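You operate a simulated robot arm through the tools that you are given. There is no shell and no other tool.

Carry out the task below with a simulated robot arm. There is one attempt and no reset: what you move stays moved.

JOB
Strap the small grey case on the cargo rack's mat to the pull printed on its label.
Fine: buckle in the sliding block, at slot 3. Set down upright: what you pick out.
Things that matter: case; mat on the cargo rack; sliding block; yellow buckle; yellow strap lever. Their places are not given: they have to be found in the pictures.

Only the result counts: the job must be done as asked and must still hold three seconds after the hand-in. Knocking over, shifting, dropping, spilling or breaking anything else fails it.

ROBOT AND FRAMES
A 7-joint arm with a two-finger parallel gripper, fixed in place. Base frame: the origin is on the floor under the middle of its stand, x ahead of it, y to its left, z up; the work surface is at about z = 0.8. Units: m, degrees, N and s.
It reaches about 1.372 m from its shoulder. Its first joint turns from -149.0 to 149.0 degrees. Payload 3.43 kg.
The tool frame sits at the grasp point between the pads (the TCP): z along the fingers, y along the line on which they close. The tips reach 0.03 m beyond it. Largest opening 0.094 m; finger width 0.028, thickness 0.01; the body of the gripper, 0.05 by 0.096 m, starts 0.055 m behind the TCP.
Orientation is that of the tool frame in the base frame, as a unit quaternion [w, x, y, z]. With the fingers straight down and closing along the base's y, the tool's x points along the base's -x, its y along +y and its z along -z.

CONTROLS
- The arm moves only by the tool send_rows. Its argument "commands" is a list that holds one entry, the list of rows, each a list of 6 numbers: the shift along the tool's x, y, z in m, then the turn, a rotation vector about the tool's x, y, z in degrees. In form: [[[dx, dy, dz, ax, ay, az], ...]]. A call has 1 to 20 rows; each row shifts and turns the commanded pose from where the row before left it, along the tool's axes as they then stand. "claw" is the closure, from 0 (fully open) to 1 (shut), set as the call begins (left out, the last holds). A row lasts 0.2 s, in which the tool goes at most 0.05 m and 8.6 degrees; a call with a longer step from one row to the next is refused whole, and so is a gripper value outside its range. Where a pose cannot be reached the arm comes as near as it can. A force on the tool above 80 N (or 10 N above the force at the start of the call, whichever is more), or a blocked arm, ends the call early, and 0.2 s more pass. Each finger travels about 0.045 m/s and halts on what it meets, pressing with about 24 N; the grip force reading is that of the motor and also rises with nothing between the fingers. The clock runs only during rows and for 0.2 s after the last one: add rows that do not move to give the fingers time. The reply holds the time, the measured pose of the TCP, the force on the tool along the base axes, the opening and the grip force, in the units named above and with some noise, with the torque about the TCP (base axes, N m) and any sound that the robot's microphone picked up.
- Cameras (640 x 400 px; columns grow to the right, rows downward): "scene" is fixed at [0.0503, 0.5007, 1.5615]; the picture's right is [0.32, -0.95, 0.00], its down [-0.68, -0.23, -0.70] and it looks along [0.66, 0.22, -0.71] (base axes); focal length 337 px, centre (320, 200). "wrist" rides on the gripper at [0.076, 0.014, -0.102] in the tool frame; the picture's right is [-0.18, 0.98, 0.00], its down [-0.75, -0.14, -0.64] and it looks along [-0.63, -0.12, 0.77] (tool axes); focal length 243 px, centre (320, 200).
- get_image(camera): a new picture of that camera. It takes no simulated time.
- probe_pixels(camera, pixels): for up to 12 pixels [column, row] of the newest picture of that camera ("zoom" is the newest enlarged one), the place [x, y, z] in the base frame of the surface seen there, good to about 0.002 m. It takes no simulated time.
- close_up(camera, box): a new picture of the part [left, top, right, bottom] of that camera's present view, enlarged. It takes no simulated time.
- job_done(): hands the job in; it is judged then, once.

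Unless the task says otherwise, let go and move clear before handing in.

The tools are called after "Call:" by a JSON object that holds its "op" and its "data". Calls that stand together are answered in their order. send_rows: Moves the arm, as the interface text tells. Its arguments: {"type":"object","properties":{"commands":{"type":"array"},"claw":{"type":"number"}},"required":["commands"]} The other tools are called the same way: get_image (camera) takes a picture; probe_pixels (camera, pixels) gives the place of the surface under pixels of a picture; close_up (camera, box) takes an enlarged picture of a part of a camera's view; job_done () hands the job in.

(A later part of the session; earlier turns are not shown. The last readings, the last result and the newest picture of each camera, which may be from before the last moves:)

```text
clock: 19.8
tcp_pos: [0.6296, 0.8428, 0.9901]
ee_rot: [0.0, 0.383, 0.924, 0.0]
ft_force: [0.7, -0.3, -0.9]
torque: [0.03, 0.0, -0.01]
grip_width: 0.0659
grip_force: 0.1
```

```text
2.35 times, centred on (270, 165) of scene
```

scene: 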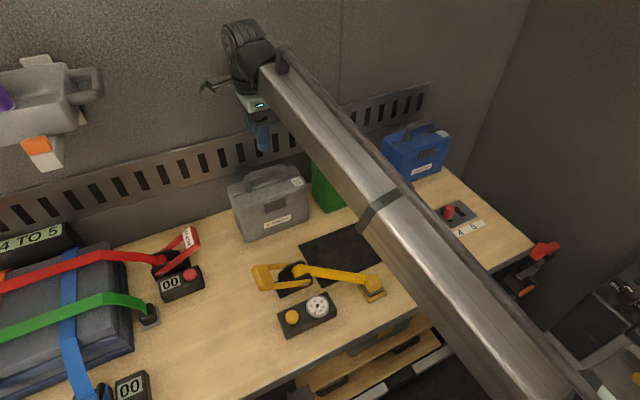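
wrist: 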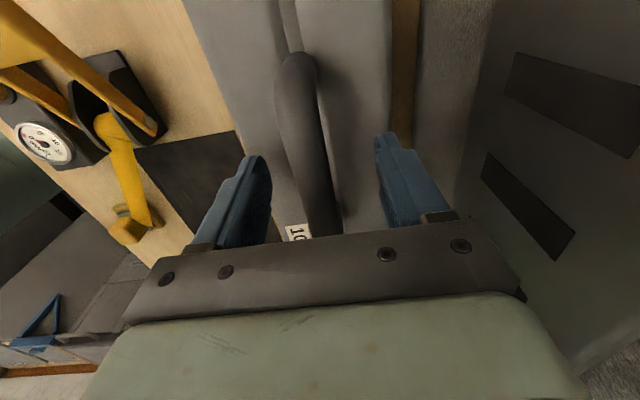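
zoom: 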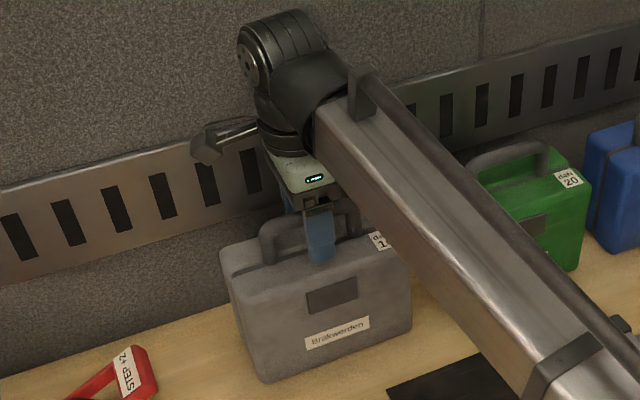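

Fingers straddle the handle. Closing on it.

Call:
{"op": "send_rows", "data": {"commands": [[[0, 0, 0, 0, 0, 0], [0, 0, 0, 0, 0, 0], [0, 0, 0, 0, 0, 0], [0, 0, 0, 0, 0, 0], [0, 0, 0, 0, 0, 0]]], "claw": 1}}

Call:
{"op": "get_image", "data": {"camera": "wrist"}}

```text
clock: 21.0
tcp_pos: [0.6306, 0.8428, 0.9908]
ee_rot: [0.0, 0.383, 0.924, 0.0]
ft_force: [-1.2, -1.2, 1.1]
torque: [-0.04, 0.01, 0.0]
grip_width: 0.0219
grip_force: 24.0
```

```text
taken
```

wrist: 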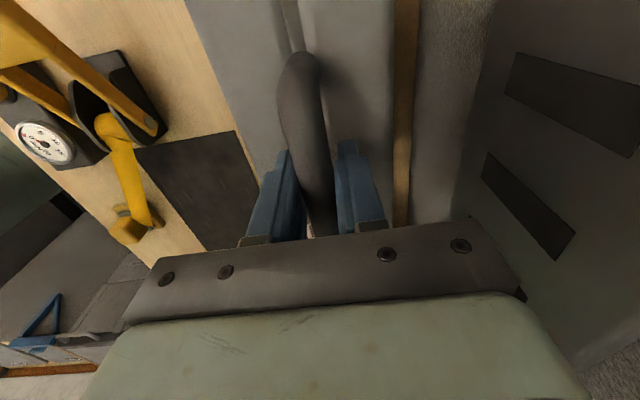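

Held at opening 0.022. Lifting gently 0.03 m to check weight and grip.

Call:
{"op": "send_rows", "data": {"commands": [[[0, 0, -0.005, 0, 0, 0], [0, 0, -0.01, 0, 0, 0], [0, 0, -0.015, 0, 0, 0], [0, 0, 0, 0, 0, 0], [0, 0, 0, 0, 0, 0]]]}}

Call:
{"op": "get_image", "data": {"camera": "scene"}}

Call:
{"op": "get_image", "data": {"camera": "wrist"}}

```text
clock: 22.2
tcp_pos: [0.6283, 0.8436, 1.0193]
ee_rot: [0.0, 0.384, 0.924, 0.0]
ft_force: [0.3, 0.4, -4.5]
torque: [0.02, 0.0, -0.01]
grip_width: 0.0222
grip_force: 24.1
```

```text
taken
```

scene: 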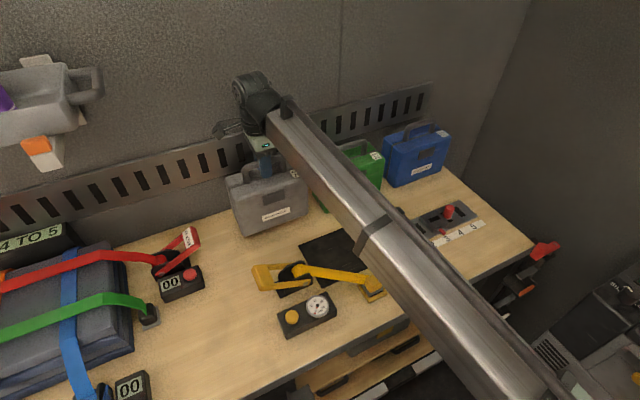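

```text
taken
```

wrist: 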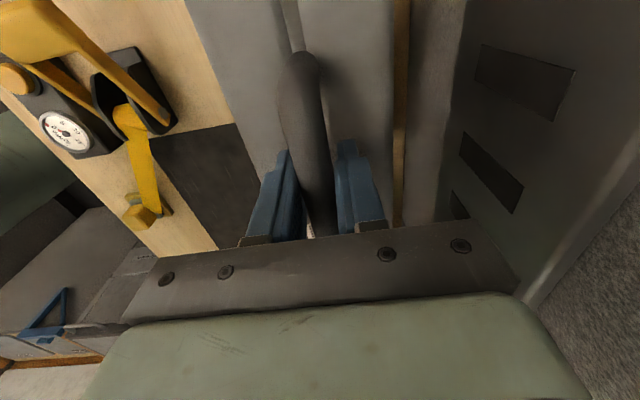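

The case hangs free (about 4.5–5 N, level). I'll raise it to clear everything, move off the wall (-v), then over to the free part of the mat at u≈0.02, v≈0.848.

Call:
{"op": "send_rows", "data": {"commands": [[[0, 0, -0.015, 0, 0, 0], [0, 0, -0.025, 0, 0, 0], [0, 0, -0.025, 0, 0, 0], [0, 0, -0.025, 0, 0, 0], [0, 0, -0.01, 0, 0, 0], [0, -0.015, 0, 0, 0, 0], [0, -0.03, 0, 0, 0, 0], [0, -0.03, 0, 0, 0, 0], [0, -0.03, 0, 0, 0, 0], [0, -0.015, 0, 0, 0, 0], [-0.014, -0.006, 0, 0, 0, 0], [-0.0287, -0.0122, 0, 0, 0, 0], [-0.0287, -0.0122, 0, 0, 0, 0], [-0.0287, -0.0122, 0, 0, 0, 0], [-0.0287, -0.0122, 0, 0, 0, 0], [-0.0287, -0.0122, 0, 0, 0, 0], [-0.0145, -0.006, 0, 0, 0, 0], [0, 0, 0, 0, 0, 0]]]}}

Call:
{"op": "get_image", "data": {"camera": "scene"}}

Call:
{"op": "get_image", "data": {"camera": "wrist"}}

```text
clock: 26.0
tcp_pos: [0.6124, 0.5862, 1.1192]
ee_rot: [0.0, 0.383, 0.924, 0.0]
ft_force: [-0.5, -1.2, -6.0]
torque: [0.02, 0.0, 0.0]
grip_width: 0.0224
grip_force: 24.6
```

```text
taken
```

scene: 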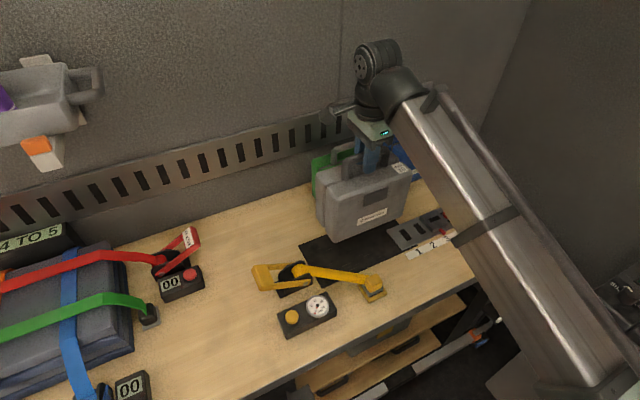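

```text
taken
```

wrist: 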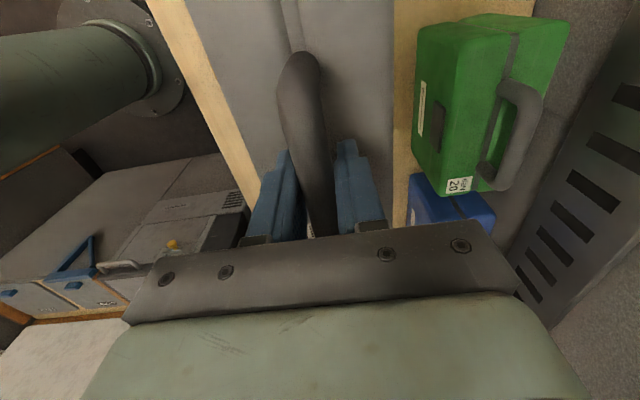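

The case is over the mat at (0.612,0.586). Let me check its tilt and where its bottom corners are before lowering.

Call:
{"op": "close_up", "data": {"camera": "scene", "box": [290, 140, 450, 260]}}

Call:
{"op": "probe_pixels", "data": {"camera": "scene", "pixels": [[332, 240], [403, 212], [320, 190], [408, 168], [365, 220], [328, 220]]}}

```text
3.33 times, centred on (370, 200) of scene
```

zoom: 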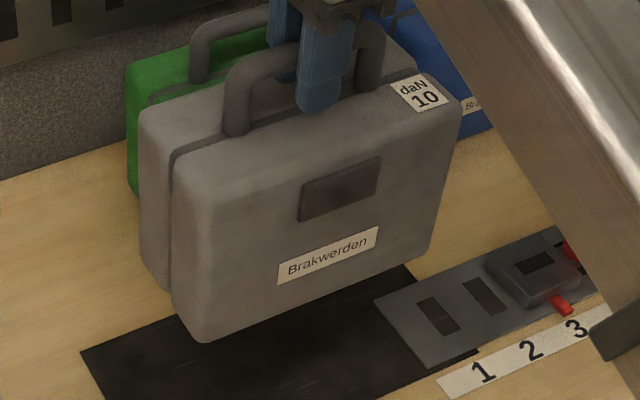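

```text
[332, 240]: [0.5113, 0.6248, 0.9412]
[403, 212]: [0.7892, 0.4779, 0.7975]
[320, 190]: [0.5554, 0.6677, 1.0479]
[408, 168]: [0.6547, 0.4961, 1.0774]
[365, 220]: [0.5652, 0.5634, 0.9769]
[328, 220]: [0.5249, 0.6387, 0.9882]
```

The case hangs upright above the free mat area. Lowering 0.122 m, then creeping for contact.

Call:
{"op": "send_rows", "data": {"commands": [[[0, 0, 0.015, 0, 0, 0], [0, 0, 0.025, 0, 0, 0], [0, 0, 0.025, 0, 0, 0], [0, 0, 0.025, 0, 0, 0], [0, 0, 0.02, 0, 0, 0], [0, 0, 0.01, 0, 0, 0], [0, 0, 0, 0, 0, 0], [0, 0, 0, 0, 0, 0]]]}}

Call:
{"op": "close_up", "data": {"camera": "scene", "box": [290, 170, 450, 290]}}

Call:
{"op": "get_image", "data": {"camera": "scene"}}

```text
clock: 27.8
tcp_pos: [0.6134, 0.5869, 0.9991]
ee_rot: [0.0, 0.383, 0.924, -0.001]
ft_force: [0.9, 1.1, -7.0]
torque: [0.0, 0.0, -0.04]
grip_width: 0.0224
grip_force: 23.9
```

```text
3.33 times, centred on (370, 230) of scene
```

zoom: 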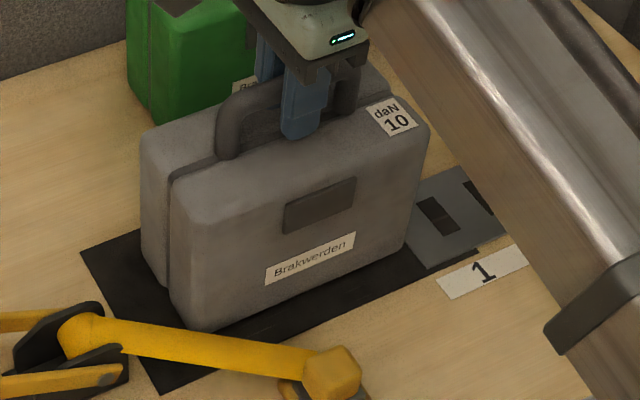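

```text
taken
```

scene: 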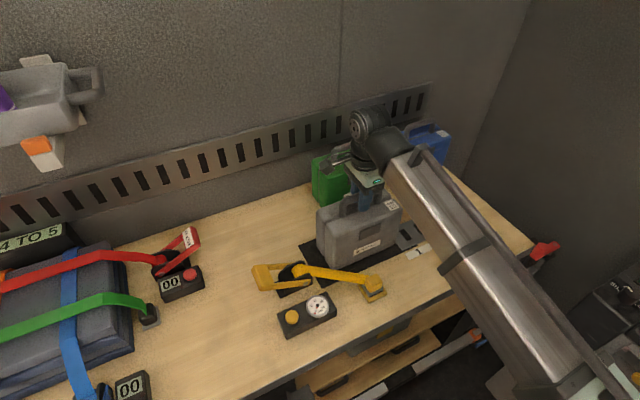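

Case just above the mat (TCP 0.999). Creeping down 1.5 mm per row to touchdown.

Call:
{"op": "send_rows", "data": {"commands": [[[0, 0, 0.0015, 0, 0, 0], [0, 0, 0.0015, 0, 0, 0], [0, 0, 0.0015, 0, 0, 0], [0, 0, 0.0015, 0, 0, 0], [0, 0, 0, 0, 0, 0]]]}}

```text
clock: 29.0
tcp_pos: [0.6146, 0.5862, 0.9943]
ee_rot: [0.001, 0.383, 0.924, 0.0]
ft_force: [-0.2, -0.7, -5.6]
torque: [0.05, -0.02, -0.07]
grip_width: 0.0221
grip_force: 24.2
```

Call:
{"op": "send_rows", "data": {"commands": [[[0, 0, 0.001, 0, 0, 0], [0, 0, 0.001, 0, 0, 0], [0, 0, 0.001, 0, 0, 0], [0, 0, 0, 0, 0, 0]]]}}

```text
clock: 30.0
tcp_pos: [0.6146, 0.5857, 0.9919]
ee_rot: [0.0, 0.384, 0.924, -0.001]
ft_force: [0.7, -0.7, -5.6]
torque: [-0.02, 0.0, 0.01]
grip_width: 0.0222
grip_force: 24.2
```

Still carrying the full weight (-5.6 N) at z=0.992, so not touching yet. Creeping on.

Call:
{"op": "send_rows", "data": {"commands": [[[0, 0, 0.001, 0, 0, 0], [0, 0, 0.001, 0, 0, 0], [0, 0, 0, 0, 0, 0]]]}}

```text
clock: 30.8
tcp_pos: [0.6134, 0.5861, 0.9905]
ee_rot: [0.0, 0.383, 0.924, 0.0]
ft_force: [-1.2, -2.6, 8.2]
torque: [0.09, -0.1, 0.02]
grip_width: 0.0223
grip_force: 23.7
```

Touchdown (force flipped to +8 N). Opening, then rising clear.

Call:
{"op": "send_rows", "data": {"commands": [[[0, 0, -0.0005, 0, 0, 0], [0, 0, 0, 0, 0, 0], [0, 0, 0, 0, 0, 0], [0, 0, 0, 0, 0, 0], [0, 0, 0, 0, 0, 0]]], "claw": 0.35}}

Call:
{"op": "get_image", "data": {"camera": "wrist"}}

Call:
{"op": "close_up", "data": {"camera": "scene", "box": [290, 170, 450, 290]}}

```text
clock: 32.0
tcp_pos: [0.6148, 0.5855, 0.9899]
ee_rot: [0.0, 0.383, 0.924, 0.001]
ft_force: [0.1, 0.5, 0.2]
torque: [0.0, 0.04, 0.01]
grip_width: 0.0609
grip_force: 0.2
```

```text
taken
```

wrist: 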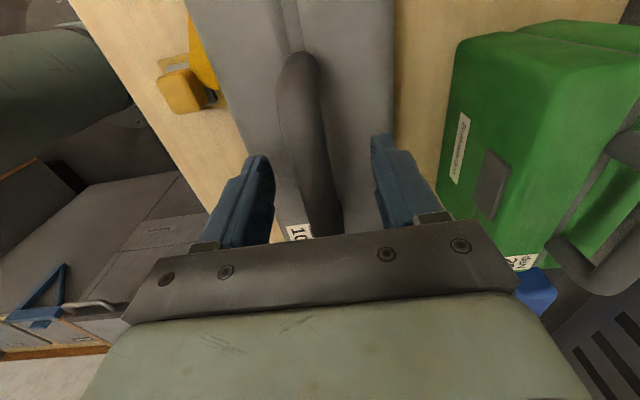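

```text
3.33 times, centred on (370, 230) of scene
```

zoom: 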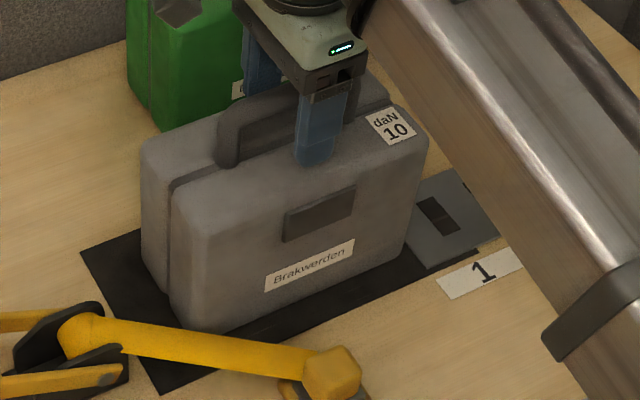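

The case stands upright on the mat. Rising, then moving over the buckle at about (0.496,0.513) for a look.

Call:
{"op": "send_rows", "data": {"commands": [[[0, 0, -0.01, 0, 0, 0], [0, 0, -0.02, 0, 0, 0], [0, 0, -0.03, 0, 0, 0], [0, 0, -0.035, 0, 0, 0], [0, 0, -0.035, 0, 0, 0], [0.0066, -0.0271, 0, 0, 0, 0], [0.0066, -0.0271, 0, 0, 0, 0], [0.0066, -0.0271, 0, 0, 0, 0], [0.0066, -0.0271, 0, 0, 0, 0], [0.0066, -0.0271, 0, 0, 0, 0], [0, 0, 0.04, 0, 0, 0], [0, 0, 0.04, 0, 0, 0], [0, 0, 0.04, 0, 0, 0], [0, 0, 0.03, 0, 0, 0], [0, 0, 0, 0, 0, 0]]], "claw": 0.3}}

Call:
{"op": "get_image", "data": {"camera": "wrist"}}

Call:
{"op": "get_image", "data": {"camera": "scene"}}

```text
clock: 35.2
tcp_pos: [0.4939, 0.5132, 0.9672]
ee_rot: [-0.001, 0.383, 0.924, 0.0]
ft_force: [-0.9, 0.0, 0.2]
torque: [-0.01, -0.01, 0.01]
grip_width: 0.0657
grip_force: 0.0
```

```text
taken
```

wrist: 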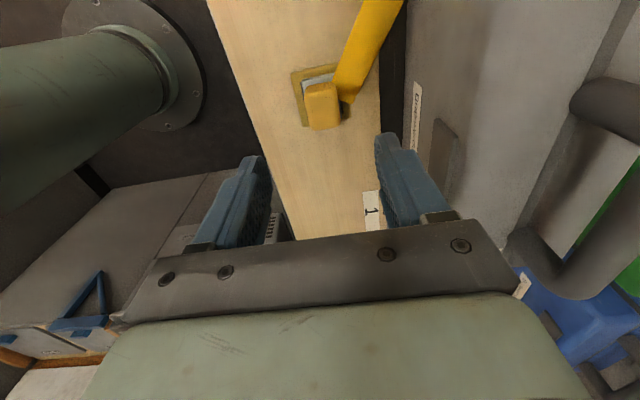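

```text
taken
```

scene: 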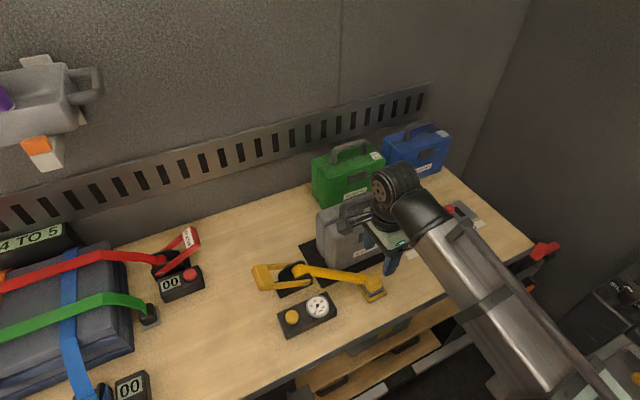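

The buckle is visible at about (322,105) in the wrist view. Close-up to get its outline and the tongue orientation.

Call:
{"op": "close_up", "data": {"camera": "wrist", "box": [270, 40, 390, 150]}}

Call:
{"op": "probe_pixels", "data": {"camera": "wrist", "pixels": [[320, 105], [307, 90], [335, 87], [311, 127], [338, 123], [322, 125], [293, 74], [335, 65], [302, 125], [350, 110], [315, 78], [345, 100]]}}

```text
3.64 times, centred on (330, 95) of wrist
```

zoom: 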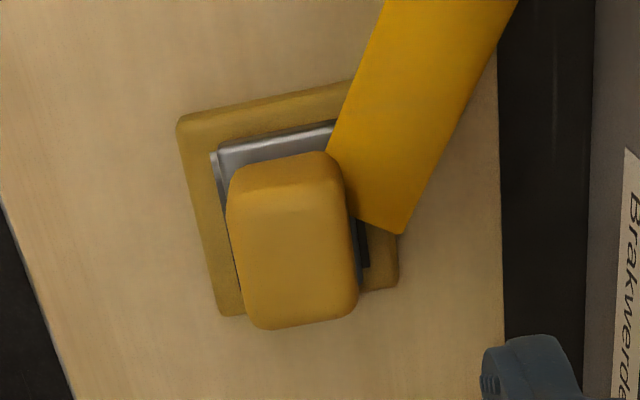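

```text
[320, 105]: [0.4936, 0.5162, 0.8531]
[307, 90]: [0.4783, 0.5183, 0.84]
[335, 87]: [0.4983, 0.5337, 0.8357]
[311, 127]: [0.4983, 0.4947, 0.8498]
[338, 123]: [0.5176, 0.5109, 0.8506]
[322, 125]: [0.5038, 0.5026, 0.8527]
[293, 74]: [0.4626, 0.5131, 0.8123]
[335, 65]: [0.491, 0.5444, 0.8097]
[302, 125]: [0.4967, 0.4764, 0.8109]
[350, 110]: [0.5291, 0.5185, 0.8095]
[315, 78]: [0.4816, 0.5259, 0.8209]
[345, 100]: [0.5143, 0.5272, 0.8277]
```

Buckle body centre is about u=-0.011, v=0.715 (≈0.030 wide along v), top 0.852, sitting over a steel plate in the dock (top 0.810). I'll fine-align and descend to TCP z≈0.860, fingers closing along v.

Call:
{"op": "send_rows", "data": {"commands": [[[-0.0026, 0.003, 0.02, 0, 0, 0], [0, 0, 0.03, 0, 0, 0], [0, 0, 0.03, 0, 0, 0], [0, 0, 0.015, 0, 0, 0], [0, 0, 0.007, 0, 0, 0], [0, 0, 0.005, 0, 0, 0], [0, 0, 0, 0, 0, 0]]]}}

Call:
{"op": "get_image", "data": {"camera": "wrist"}}

Call:
{"op": "close_up", "data": {"camera": "scene", "box": [320, 220, 440, 310]}}

```text
clock: 36.8
tcp_pos: [0.4984, 0.513, 0.863]
ee_rot: [0.0, 0.383, 0.924, 0.0]
ft_force: [1.1, -0.1, -1.1]
torque: [-0.01, 0.02, 0.02]
grip_width: 0.0659
grip_force: 0.0
```

```text
taken
```

wrist: 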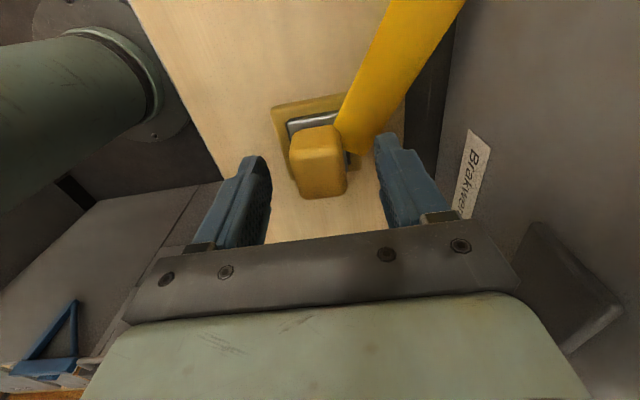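

```text
4.44 times, centred on (380, 265) of scene
```

zoom: 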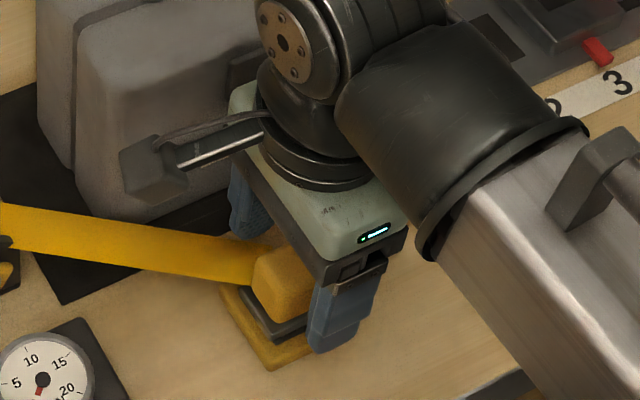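

Buckle is centred between the fingers and clear of the case. Down 3 mm more and close.

Call:
{"op": "send_rows", "data": {"commands": [[[0, 0, 0.003, 0, 0, 0], [0, 0, 0, 0, 0, 0]]]}}

Call:
{"op": "send_rows", "data": {"commands": [[[0, 0, 0, 0, 0, 0], [0, 0, 0, 0, 0, 0], [0, 0, 0, 0, 0, 0], [0, 0, 0, 0, 0, 0], [0, 0, 0, 0, 0, 0]]], "claw": 1}}

Call:
{"op": "get_image", "data": {"camera": "wrist"}}

Call:
{"op": "close_up", "data": {"camera": "scene", "box": [320, 220, 440, 310]}}

```text
clock: 37.4
tcp_pos: [0.498, 0.5136, 0.8602]
ee_rot: [0.0, 0.383, 0.924, 0.0]
ft_force: [-0.3, 0.0, 0.5]
torque: [0.01, -0.02, -0.01]
grip_width: 0.066
grip_force: 0.1
```

```text
clock: 38.6
tcp_pos: [0.4984, 0.5123, 0.8594]
ee_rot: [0.0, 0.382, 0.924, 0.0]
ft_force: [-3.3, -3.5, -1.0]
torque: [-0.09, 0.09, 0.0]
grip_width: 0.0292
grip_force: 24.0
```

```text
taken
```

wrist: 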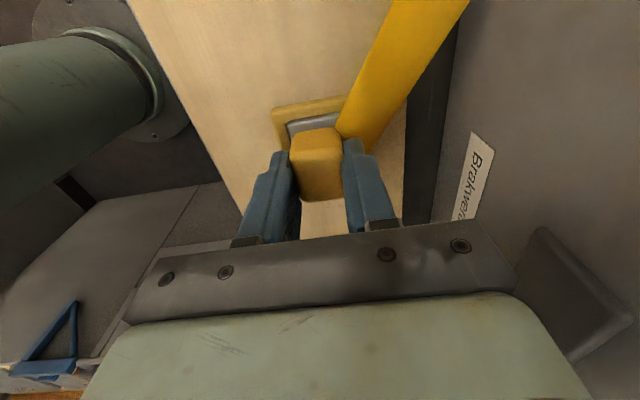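

```text
4.44 times, centred on (380, 265) of scene
```

zoom: 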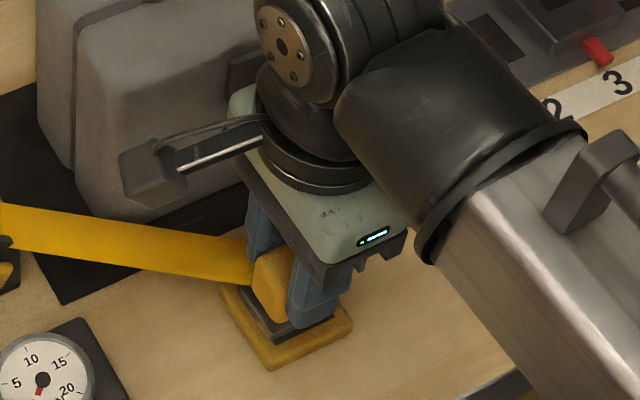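

Buckle gripped (opening 0.029). Lifting straight up 0.03 m and watching the force.

Call:
{"op": "send_rows", "data": {"commands": [[[0, 0, -0.005, 0, 0, 0], [0, 0, -0.005, 0, 0, 0], [0, 0, -0.01, 0, 0, 0], [0, 0, -0.015, 0, 0, 0], [0, 0, 0, 0, 0, 0]]]}}

Call:
{"op": "close_up", "data": {"camera": "scene", "box": [320, 220, 440, 310]}}

Call:
{"op": "get_image", "data": {"camera": "wrist"}}

```text
clock: 39.8
tcp_pos: [0.4976, 0.5133, 0.895]
ee_rot: [0.0, 0.383, 0.924, 0.0]
ft_force: [-0.7, -0.1, -0.6]
torque: [0.03, 0.01, 0.04]
grip_width: 0.0293
grip_force: 24.0
heard: snap
```

```text
4.44 times, centred on (380, 265) of scene
```

zoom: 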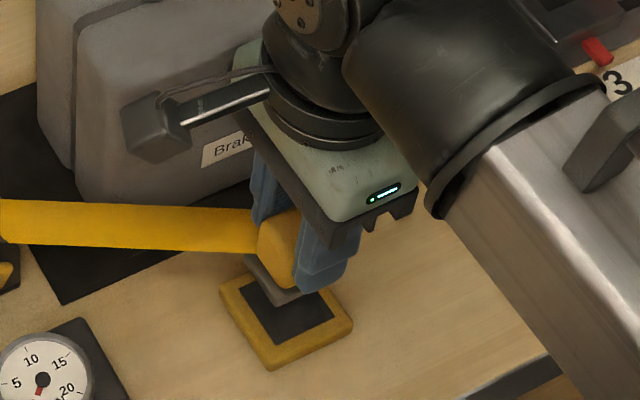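

```text
taken
```

wrist: 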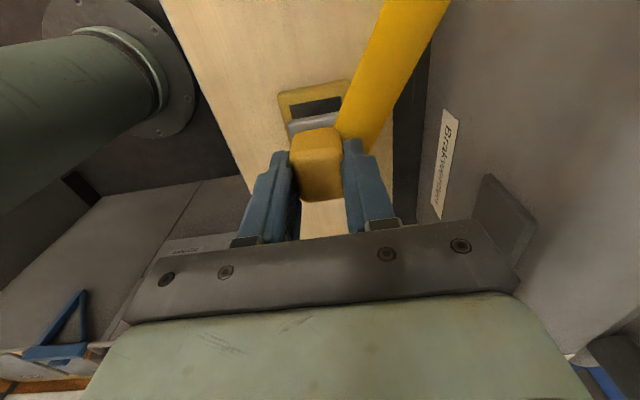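

It came out with a snap (as expected from a dock clip). I'll lift further and inspect the tongue below the buckle.

Call:
{"op": "send_rows", "data": {"commands": [[[0, 0, -0.03, 0, 0, 0], [0, 0, -0.03, 0, 0, 0], [0, 0, -0.03, 0, 0, 0], [0, 0, -0.03, 0, 0, 0], [0, 0, -0.02, 0, 0, 0], [0, 0, 0, 0, 0, 0]]]}}

Call:
{"op": "close_up", "data": {"camera": "scene", "box": [360, 180, 440, 260]}}

Call:
{"op": "get_image", "data": {"camera": "scene"}}

Call:
{"op": "close_up", "data": {"camera": "wrist", "box": [230, 60, 410, 240]}}

```text
clock: 41.2
tcp_pos: [0.4994, 0.5127, 1.0336]
ee_rot: [0.0, 0.382, 0.924, 0.0]
ft_force: [0.4, 0.1, -1.9]
torque: [0.0, -0.01, -0.01]
grip_width: 0.0291
grip_force: 24.3
```

```text
5.00 times, centred on (400, 220) of scene
```

zoom: 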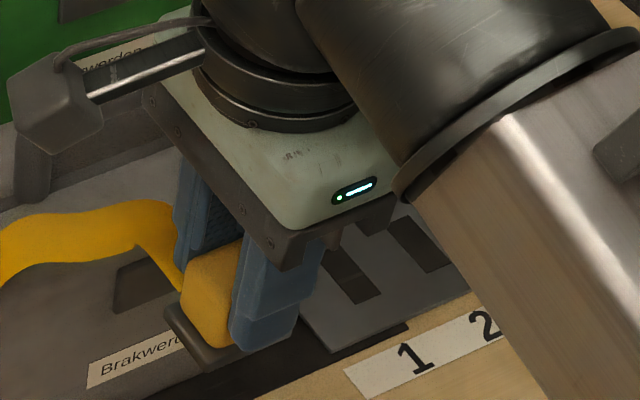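

```text
taken
```

scene: 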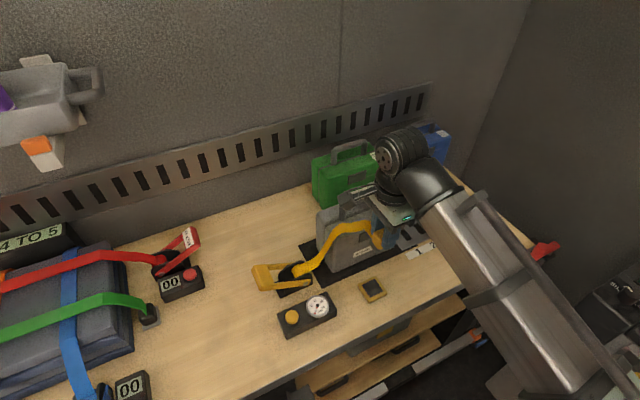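

```text
2.22 times, centred on (320, 150) of wrist
```

zoom: 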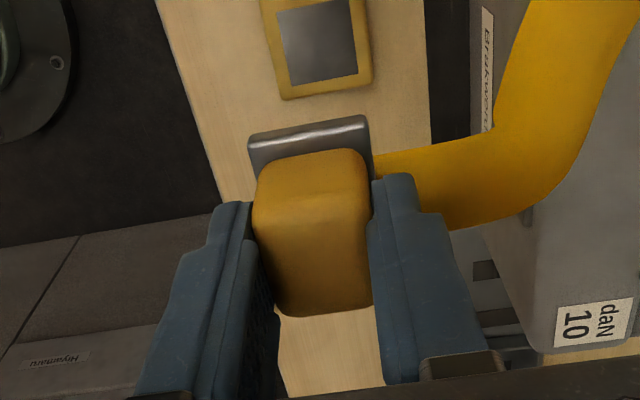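

The strap follows, and a flat steel plate is visible under the buckle body. I need the plate and dock recess dimensions relative to the block's slot, so probing those.

Call:
{"op": "probe_pixels", "data": {"camera": "zoom", "pixels": [[310, 140], [250, 145], [365, 125], [260, 165], [315, 40], [280, 12], [352, 5], [290, 85], [355, 72], [272, 95], [370, 80], [310, 230]]}}

Call:
{"op": "close_up", "data": {"camera": "scene", "box": [350, 265, 395, 310]}}

Call:
{"op": "probe_pixels", "data": {"camera": "zoom", "pixels": [[320, 200], [200, 150], [330, 110], [430, 190], [310, 280], [200, 250], [310, 330], [440, 250]]}}

```text
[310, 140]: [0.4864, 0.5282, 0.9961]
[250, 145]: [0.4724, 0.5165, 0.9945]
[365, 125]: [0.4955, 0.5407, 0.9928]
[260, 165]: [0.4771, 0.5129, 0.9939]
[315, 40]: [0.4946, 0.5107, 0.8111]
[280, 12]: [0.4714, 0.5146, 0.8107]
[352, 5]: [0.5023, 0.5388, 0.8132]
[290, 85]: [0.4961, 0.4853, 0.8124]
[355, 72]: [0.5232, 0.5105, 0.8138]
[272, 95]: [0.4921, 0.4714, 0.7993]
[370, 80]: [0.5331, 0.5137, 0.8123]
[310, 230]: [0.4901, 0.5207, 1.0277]
```

```text
8.89 times, centred on (372, 288) of scene
```

zoom: 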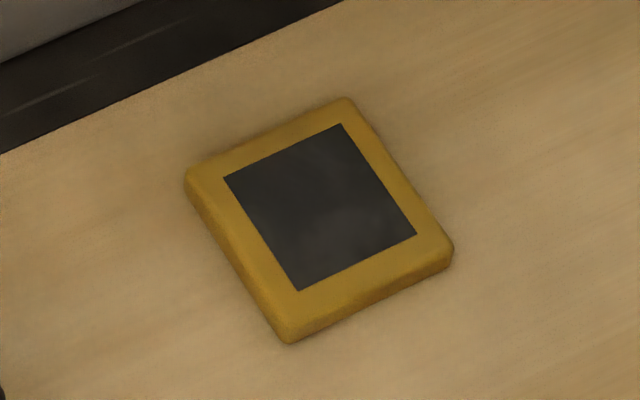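

```text
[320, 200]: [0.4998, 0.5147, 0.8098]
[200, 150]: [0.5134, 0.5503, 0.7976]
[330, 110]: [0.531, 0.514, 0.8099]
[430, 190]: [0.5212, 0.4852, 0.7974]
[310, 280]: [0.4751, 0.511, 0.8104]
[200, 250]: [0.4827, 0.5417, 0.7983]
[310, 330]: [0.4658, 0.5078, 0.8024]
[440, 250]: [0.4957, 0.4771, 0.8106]
```

The "slots" probe flat, so the buckle's plate seats on the block's top (z≈0.8215) over its slot at (0.770,0.389). I'll carry the buckle up and over the case, then to a hover above the block.

Call:
{"op": "send_rows", "data": {"commands": [[[0, 0, -0.035, 0, 0, 0], [0, 0, -0.035, 0, 0, 0], [0, 0.026, 0, 0, 0, 0], [0, 0.026, 0, 0, 0, 0], [0, 0.026, 0, 0, 0, 0], [0, 0.026, 0, 0, 0, 0], [0, 0, 0, 0, 0, 0]]]}}

Call:
{"op": "get_image", "data": {"camera": "scene"}}

Call:
{"op": "get_image", "data": {"camera": "wrist"}}

```text
clock: 42.8
tcp_pos: [0.5723, 0.5876, 1.1057]
ee_rot: [0.001, 0.383, 0.924, 0.001]
ft_force: [-0.1, -0.4, -0.6]
torque: [-0.01, -0.02, -0.03]
grip_width: 0.0293
grip_force: 24.0
```

```text
taken
```

scene: 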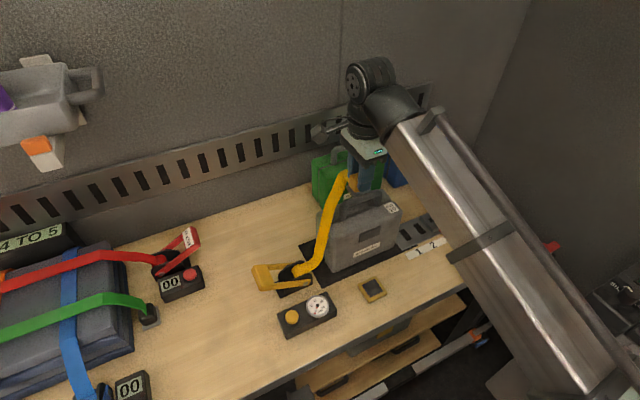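

```text
taken
```

wrist: 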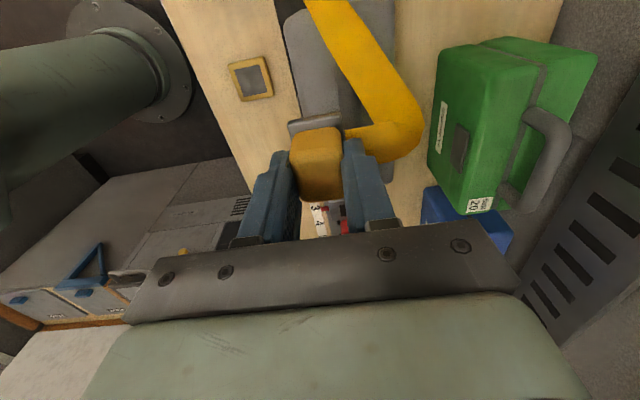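

The strap seems to leave the buckle on its +v face (wrist image 350–420,130–150). I want to understand the buckle's strap side and underside before seating it, so taking close-ups.

Call:
{"op": "close_up", "data": {"camera": "wrist", "box": [270, 90, 430, 210]}}

Call:
{"op": "close_up", "data": {"camera": "scene", "box": [320, 150, 400, 220]}}

Call:
{"op": "close_up", "data": {"camera": "scene", "box": [260, 160, 400, 300]}}

```text
3.33 times, centred on (350, 150) of wrist
```

zoom: 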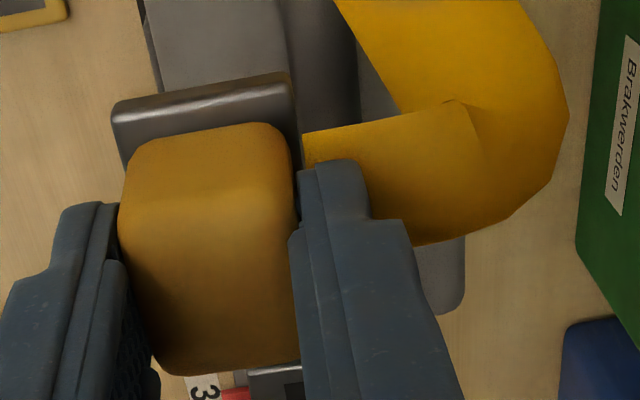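

```text
5.71 times, centred on (360, 185) of scene
```

zoom: 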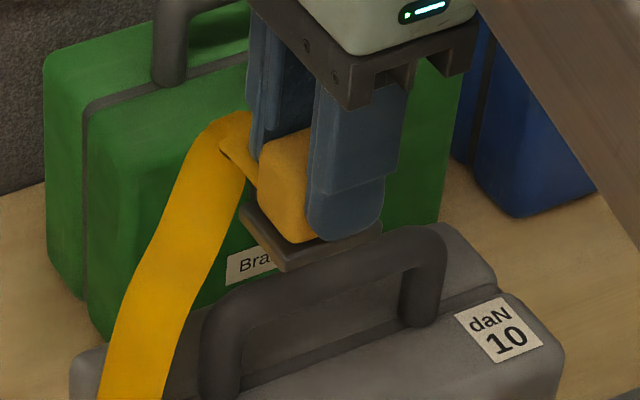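

```text
2.86 times, centred on (330, 230) of scene
```

zoom: 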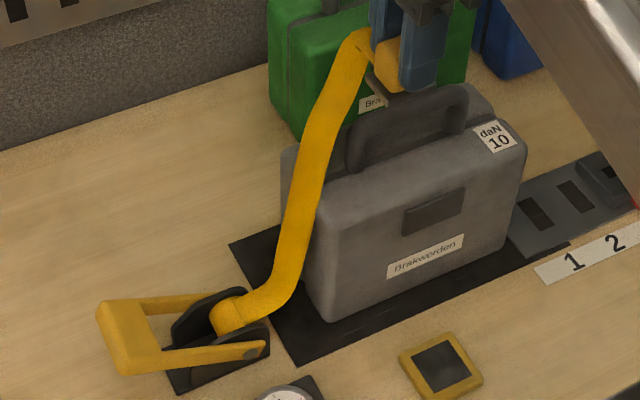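

The strap exits the buckle's +v face with its width along u, and the block's slot is long along u, so I need to see the underside before choosing the yaw. I'll raise and tip the tool toward -u in the air so the scene camera can see beneath it.

Call:
{"op": "send_rows", "data": {"commands": [[[0, 0, -0.035, 0, 0, 0], [0, 0, -0.035, 0, 0, 0], [0, 0, -0.03, 0, 0, 0], [0, 0, 0, 0, 8, 0], [0, 0, 0, 0, 8, 0], [0, 0, 0, 0, 8, 0], [0, 0, 0, 0, 8, 0], [0, 0, 0, 0, 8, 0], [0, 0, 0, 0, 0, 0]]]}}

Call:
{"op": "get_image", "data": {"camera": "scene"}}

```text
clock: 44.8
tcp_pos: [0.5755, 0.593, 1.1924]
ee_rot: [-0.317, 0.359, 0.868, 0.132]
ft_force: [-0.7, 0.4, 0.3]
torque: [0.01, -0.03, 0.02]
grip_width: 0.0291
grip_force: 23.5
out of reach, approached as far as the arm can: row 3
```

```text
taken
```

scene: 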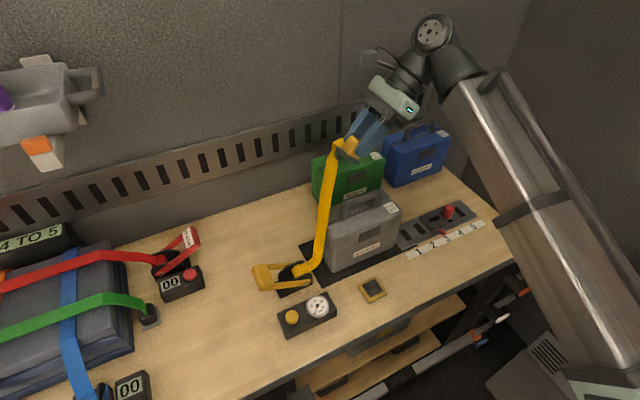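

Tilting works (40° so far). Close-up now, then tilt a bit more.

Call:
{"op": "send_rows", "data": {"commands": [[[0, 0, 0, 0, 8, 0], [0, 0, 0, 0, 8, 0], [0, 0, 0, 0, 8, 0], [0, 0, 0, 0, 8, 0], [0, 0, 0, 0, 0, 0]]]}}

Call:
{"op": "get_image", "data": {"camera": "scene"}}

Call:
{"op": "close_up", "data": {"camera": "scene", "box": [310, 100, 400, 190]}}

```text
clock: 46.0
tcp_pos: [0.5774, 0.5929, 1.192]
ee_rot: [-0.544, 0.31, 0.747, 0.226]
ft_force: [-0.5, -0.5, -0.8]
torque: [-0.05, -0.01, 0.0]
grip_width: 0.0288
grip_force: 24.0
```

```text
taken
```

scene: 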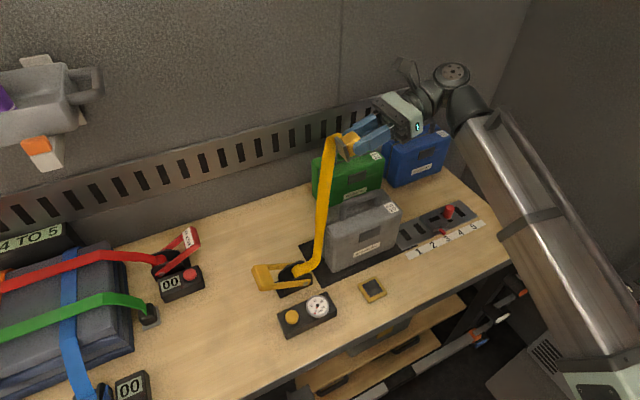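

```text
4.44 times, centred on (355, 145) of scene
```

zoom: 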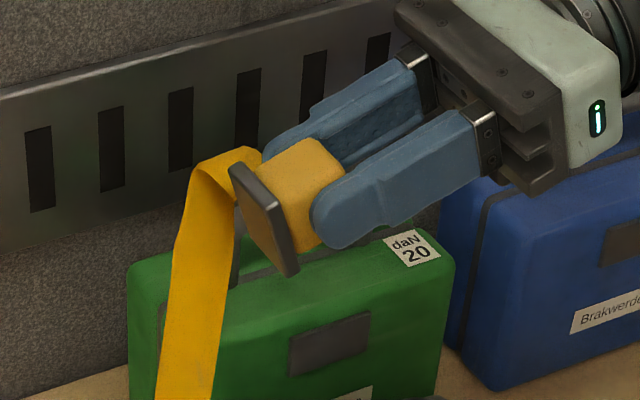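

The plate is now nearly edge-on; something darker shows at (237,265). Tilting 24° more to reveal the underside.

Call:
{"op": "send_rows", "data": {"commands": [[[0, 0, 0, 0, 8, 0], [0, 0, 0, 0, 8, 0], [0, 0, 0, 0, 8, 0], [0, 0, 0, 0, 0, 0]]]}}

Call:
{"op": "close_up", "data": {"camera": "scene", "box": [310, 100, 400, 190]}}

Call:
{"op": "get_image", "data": {"camera": "scene"}}

```text
clock: 47.0
tcp_pos: [0.5774, 0.5937, 1.1923]
ee_rot: [0.687, -0.256, -0.618, -0.285]
ft_force: [-0.1, -1.0, -0.7]
torque: [-0.04, -0.02, 0.0]
grip_width: 0.029
grip_force: 23.6
```

```text
4.44 times, centred on (355, 145) of scene
```

zoom: 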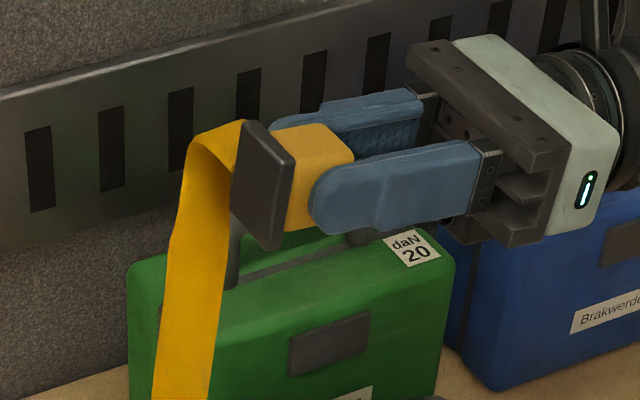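

```text
taken
```

scene: 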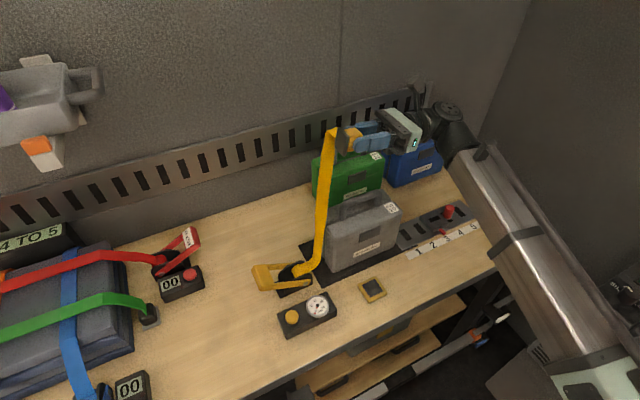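

The plate underside is flat with no blade, so the buckle seats plate-down on the block. Measuring the plate's two dimensions.

Call:
{"op": "close_up", "data": {"camera": "scene", "box": [335, 115, 385, 165]}}

Call:
{"op": "probe_pixels", "data": {"camera": "scene", "pixels": [[366, 146], [346, 141], [345, 130], [370, 139], [365, 154], [344, 145], [372, 137], [380, 140]]}}

```text
8.00 times, centred on (360, 140) of scene
```

zoom: 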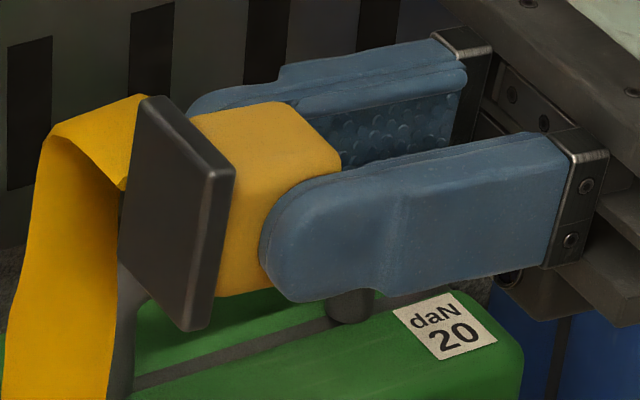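

```text
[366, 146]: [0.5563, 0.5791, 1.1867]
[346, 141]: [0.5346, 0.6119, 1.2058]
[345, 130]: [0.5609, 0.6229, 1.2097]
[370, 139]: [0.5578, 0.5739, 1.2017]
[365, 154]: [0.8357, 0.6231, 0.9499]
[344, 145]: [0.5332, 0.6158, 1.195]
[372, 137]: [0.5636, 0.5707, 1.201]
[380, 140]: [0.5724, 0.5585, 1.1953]
```

Call:
{"op": "probe_pixels", "data": {"camera": "zoom", "pixels": [[150, 105], [213, 175], [193, 320], [126, 238], [170, 200], [225, 170], [150, 150], [200, 250]]}}

```text
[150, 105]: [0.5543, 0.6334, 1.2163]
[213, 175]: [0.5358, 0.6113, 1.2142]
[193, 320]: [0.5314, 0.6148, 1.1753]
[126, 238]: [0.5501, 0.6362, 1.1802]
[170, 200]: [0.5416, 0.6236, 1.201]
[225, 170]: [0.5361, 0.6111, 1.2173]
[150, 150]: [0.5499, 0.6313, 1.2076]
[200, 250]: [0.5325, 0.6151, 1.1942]
```

The plate is about 0.040 (along u) × 0.031 m, matching the long axis of the block's slot at its present yaw. I'll un-tilt exactly 96° and check the orientation is back.

Call:
{"op": "send_rows", "data": {"commands": [[[0, 0, 0, 0, -8, 0], [0, 0, 0, 0, -8, 0], [0, 0, 0, 0, -8, 0], [0, 0, 0, 0, -8, 0], [0, 0, 0, 0, -8, 0], [0, 0, 0, 0, -8, 0], [0, 0, 0, 0, -8, 0], [0, 0, 0, 0, -8, 0], [0, 0, 0, 0, -8, 0], [0, 0, 0, 0, -8, 0], [0, 0, 0, 0, -8, 0], [0, 0, 0, 0, -8, 0], [0, 0, 0, 0, 0, 0]]]}}

Call:
{"op": "get_image", "data": {"camera": "scene"}}

Call:
{"op": "get_image", "data": {"camera": "wrist"}}

```text
clock: 49.8
tcp_pos: [0.5799, 0.5942, 1.1847]
ee_rot: [0.004, 0.383, 0.924, 0.005]
ft_force: [0.0, -0.1, -0.3]
torque: [-0.01, 0.01, -0.01]
grip_width: 0.0292
grip_force: 24.6
out of reach, approached as far as the arm can: row 12
```

```text
taken
```

scene: 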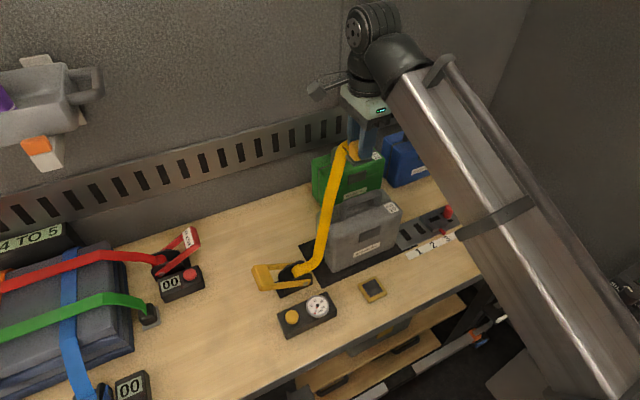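

```text
taken
```

wrist: 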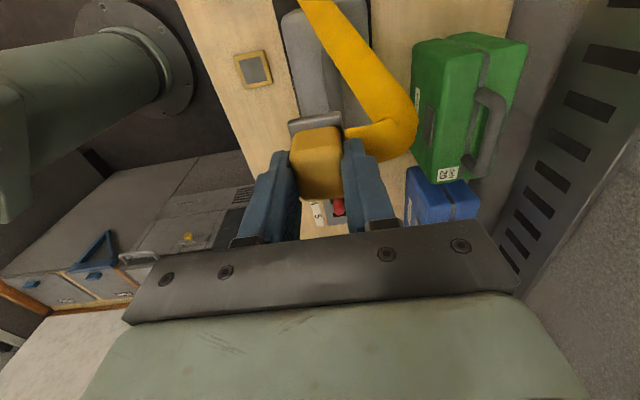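

Orientation is back to vertical. It's near the arm's height limit, so I'll come down 0.08 m and check the pose before travelling to the block.

Call:
{"op": "send_rows", "data": {"commands": [[[0, 0, 0.03, 0, 0, 0], [0, 0, 0.03, 0, 0, 0], [0, 0, 0.03, 0, 0, 0], [0, 0, 0, 0, 0, 0]]]}}

```text
clock: 50.8
tcp_pos: [0.578, 0.5961, 1.0929]
ee_rot: [0.0, 0.383, 0.924, 0.0]
ft_force: [0.2, 0.4, -1.0]
torque: [-0.03, -0.01, -0.02]
grip_width: 0.029
grip_force: 23.5
```

Pose is clean. Travelling to hover over the block's slot (0.770,0.389) and down to z≈0.925.

Call:
{"op": "send_rows", "data": {"commands": [[[-0.03136, -0.00117, 0, 0, 0, 0], [-0.03136, -0.00117, 0, 0, 0, 0], [-0.03136, -0.00117, 0, 0, 0, 0], [-0.03136, -0.00117, 0, 0, 0, 0], [-0.03136, -0.00117, 0, 0, 0, 0], [-0.03136, -0.00117, 0, 0, 0, 0], [-0.03136, -0.00117, 0, 0, 0, 0], [-0.03136, -0.00117, 0, 0, 0, 0], [-0.03136, -0.00117, 0, 0, 0, 0], [0, 0, 0.035, 0, 0, 0], [0, 0, 0.035, 0, 0, 0], [0, 0, 0.035, 0, 0, 0], [0, 0, 0.035, 0, 0, 0], [0, 0, 0.025, 0, 0, 0], [0, 0, 0, 0, 0, 0]]]}}

Call:
{"op": "get_image", "data": {"camera": "scene"}}

Call:
{"op": "get_image", "data": {"camera": "wrist"}}

```text
clock: 54.0
tcp_pos: [0.7708, 0.3895, 0.9281]
ee_rot: [-0.001, 0.382, 0.924, 0.0]
ft_force: [0.3, 1.4, -0.3]
torque: [0.0, -0.01, 0.01]
grip_width: 0.029
grip_force: 23.8
```

```text
taken
```

scene: 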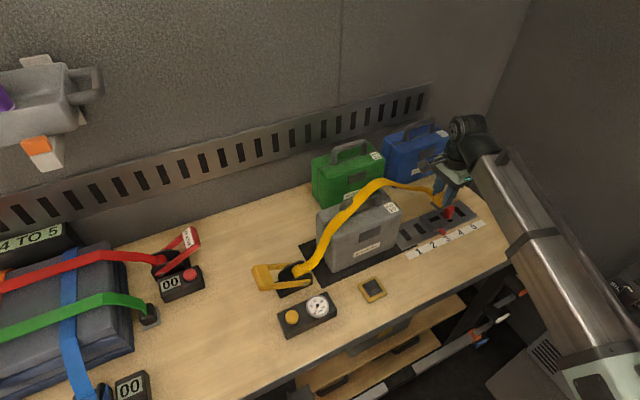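

```text
taken
```

wrist: 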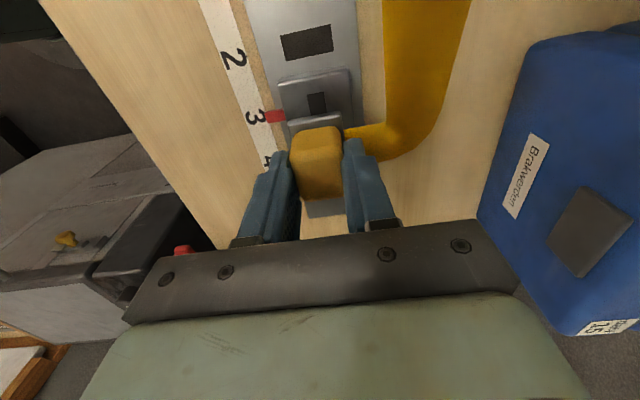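

Hovering over the block. Let me look at how the strap runs past the case and handle before seating.

Call:
{"op": "close_up", "data": {"camera": "scene", "box": [290, 150, 490, 290]}}

Call:
{"op": "close_up", "data": {"camera": "wrist", "box": [200, 0, 500, 220]}}

```text
2.86 times, centred on (390, 220) of scene
```

zoom: 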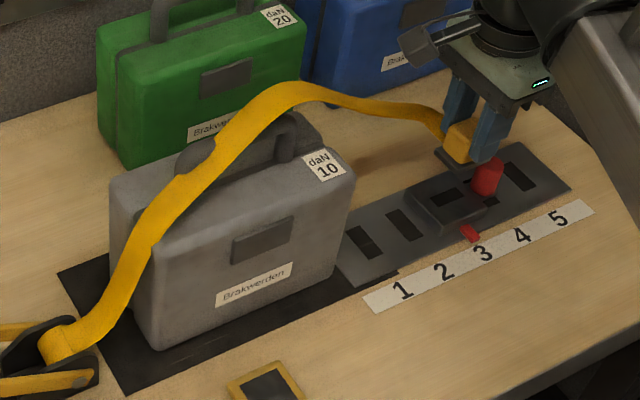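

```text
1.82 times, centred on (350, 110) of wrist
```

zoom: 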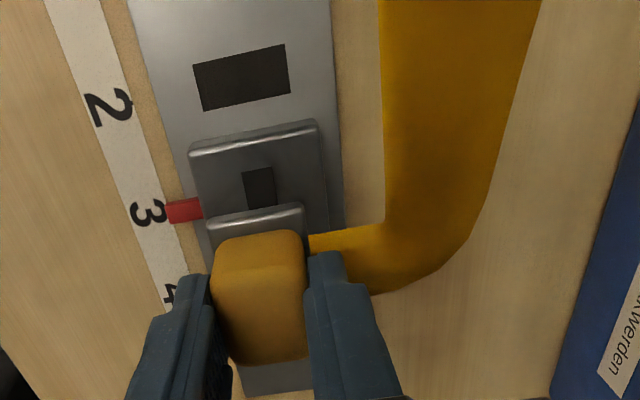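

The strap arcs freely over the case. Lowering onto the block: down to about 0.885, then creeping to the expected seat at z≈0.870, listening for a click.

Call:
{"op": "send_rows", "data": {"commands": [[[0, 0, 0.02, 0, 0, 0], [0, 0, 0.015, 0, 0, 0], [0, 0, 0.008, 0, 0, 0], [0, 0, 0, 0, 0, 0]]]}}

Call:
{"op": "close_up", "data": {"camera": "scene", "box": [400, 150, 500, 240]}}

Call:
{"op": "close_up", "data": {"camera": "wrist", "box": [220, 40, 420, 220]}}

```text
clock: 55.0
tcp_pos: [0.7729, 0.3883, 0.885]
ee_rot: [0.0, 0.382, 0.924, 0.0]
ft_force: [-0.2, -0.2, -1.3]
torque: [-0.03, 0.03, 0.04]
grip_width: 0.0292
grip_force: 24.1
```

```text
4.44 times, centred on (450, 195) of scene
```

zoom: 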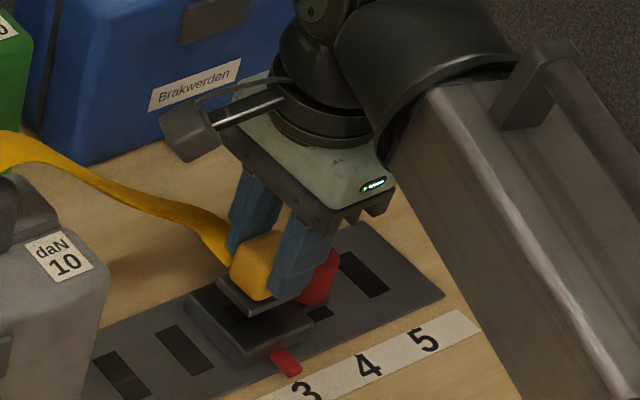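

```text
2.22 times, centred on (320, 130) of wrist
```

zoom: 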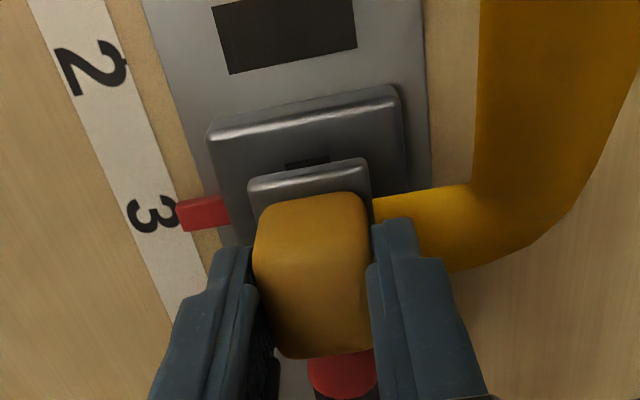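

Aligned over the slot. Creeping down in 2 mm rows.

Call:
{"op": "send_rows", "data": {"commands": [[[0, 0, 0.002, 0, 0, 0], [0, 0, 0.002, 0, 0, 0], [0, 0, 0.002, 0, 0, 0], [0, 0, 0.002, 0, 0, 0], [0, 0, 0.002, 0, 0, 0], [0, 0, 0, 0, 0, 0]]]}}

```text
clock: 56.4
tcp_pos: [0.7725, 0.387, 0.8774]
ee_rot: [0.0, 0.383, 0.924, 0.0]
ft_force: [-0.4, -0.1, -0.3]
torque: [0.01, 0.04, 0.01]
grip_width: 0.0293
grip_force: 23.9
```

Call:
{"op": "send_rows", "data": {"commands": [[[0, 0, 0.001, 0, 0, 0], [0, 0, 0.001, 0, 0, 0], [0, 0, 0.001, 0, 0, 0], [0, 0, 0, 0, 0, 0]]]}}

Call:
{"op": "close_up", "data": {"camera": "scene", "box": [420, 180, 490, 240]}}

```text
clock: 57.4
tcp_pos: [0.771, 0.3877, 0.8719]
ee_rot: [-0.001, 0.383, 0.924, 0.0]
ft_force: [-1.3, -0.6, 0.2]
torque: [0.04, 0.0, 0.01]
grip_width: 0.0291
grip_force: 24.0
```

```text
6.67 times, centred on (455, 210) of scene
```

zoom: 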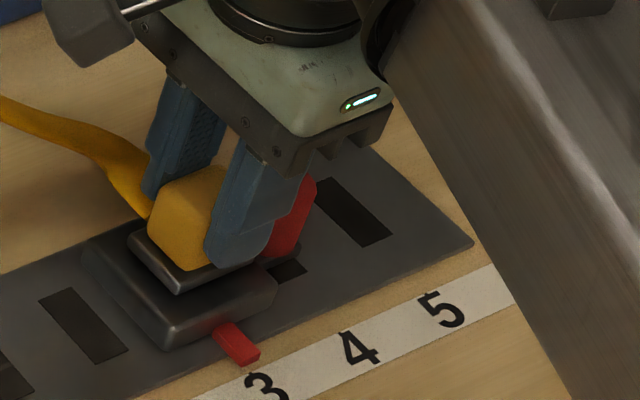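

Nearly flush (plate at (185,285) in the zoom). Continue 1 mm rows.

Call:
{"op": "send_rows", "data": {"commands": [[[0, 0, 0.001, 0, 0, 0], [0, 0, 0.001, 0, 0, 0], [0, 0, 0, 0, 0, 0]]]}}

```text
clock: 58.2
tcp_pos: [0.7719, 0.3882, 0.8711]
ee_rot: [0.0, 0.382, 0.924, 0.0]
ft_force: [-0.4, 0.9, -0.6]
torque: [0.05, 0.04, -0.03]
grip_width: 0.0289
grip_force: 23.4
```

Call:
{"op": "send_rows", "data": {"commands": [[[0, 0, 0.001, 0, 0, 0], [0, 0, 0.001, 0, 0, 0], [0, 0, 0.001, 0, 0, 0], [0, 0, 0, 0, 0, 0]]]}}

```text
clock: 59.2
tcp_pos: [0.7725, 0.388, 0.8688]
ee_rot: [0.001, 0.383, 0.924, 0.0]
ft_force: [2.7, 3.9, 20.2]
torque: [0.05, -0.03, -0.01]
grip_width: 0.0292
grip_force: 23.9
heard: snap
```

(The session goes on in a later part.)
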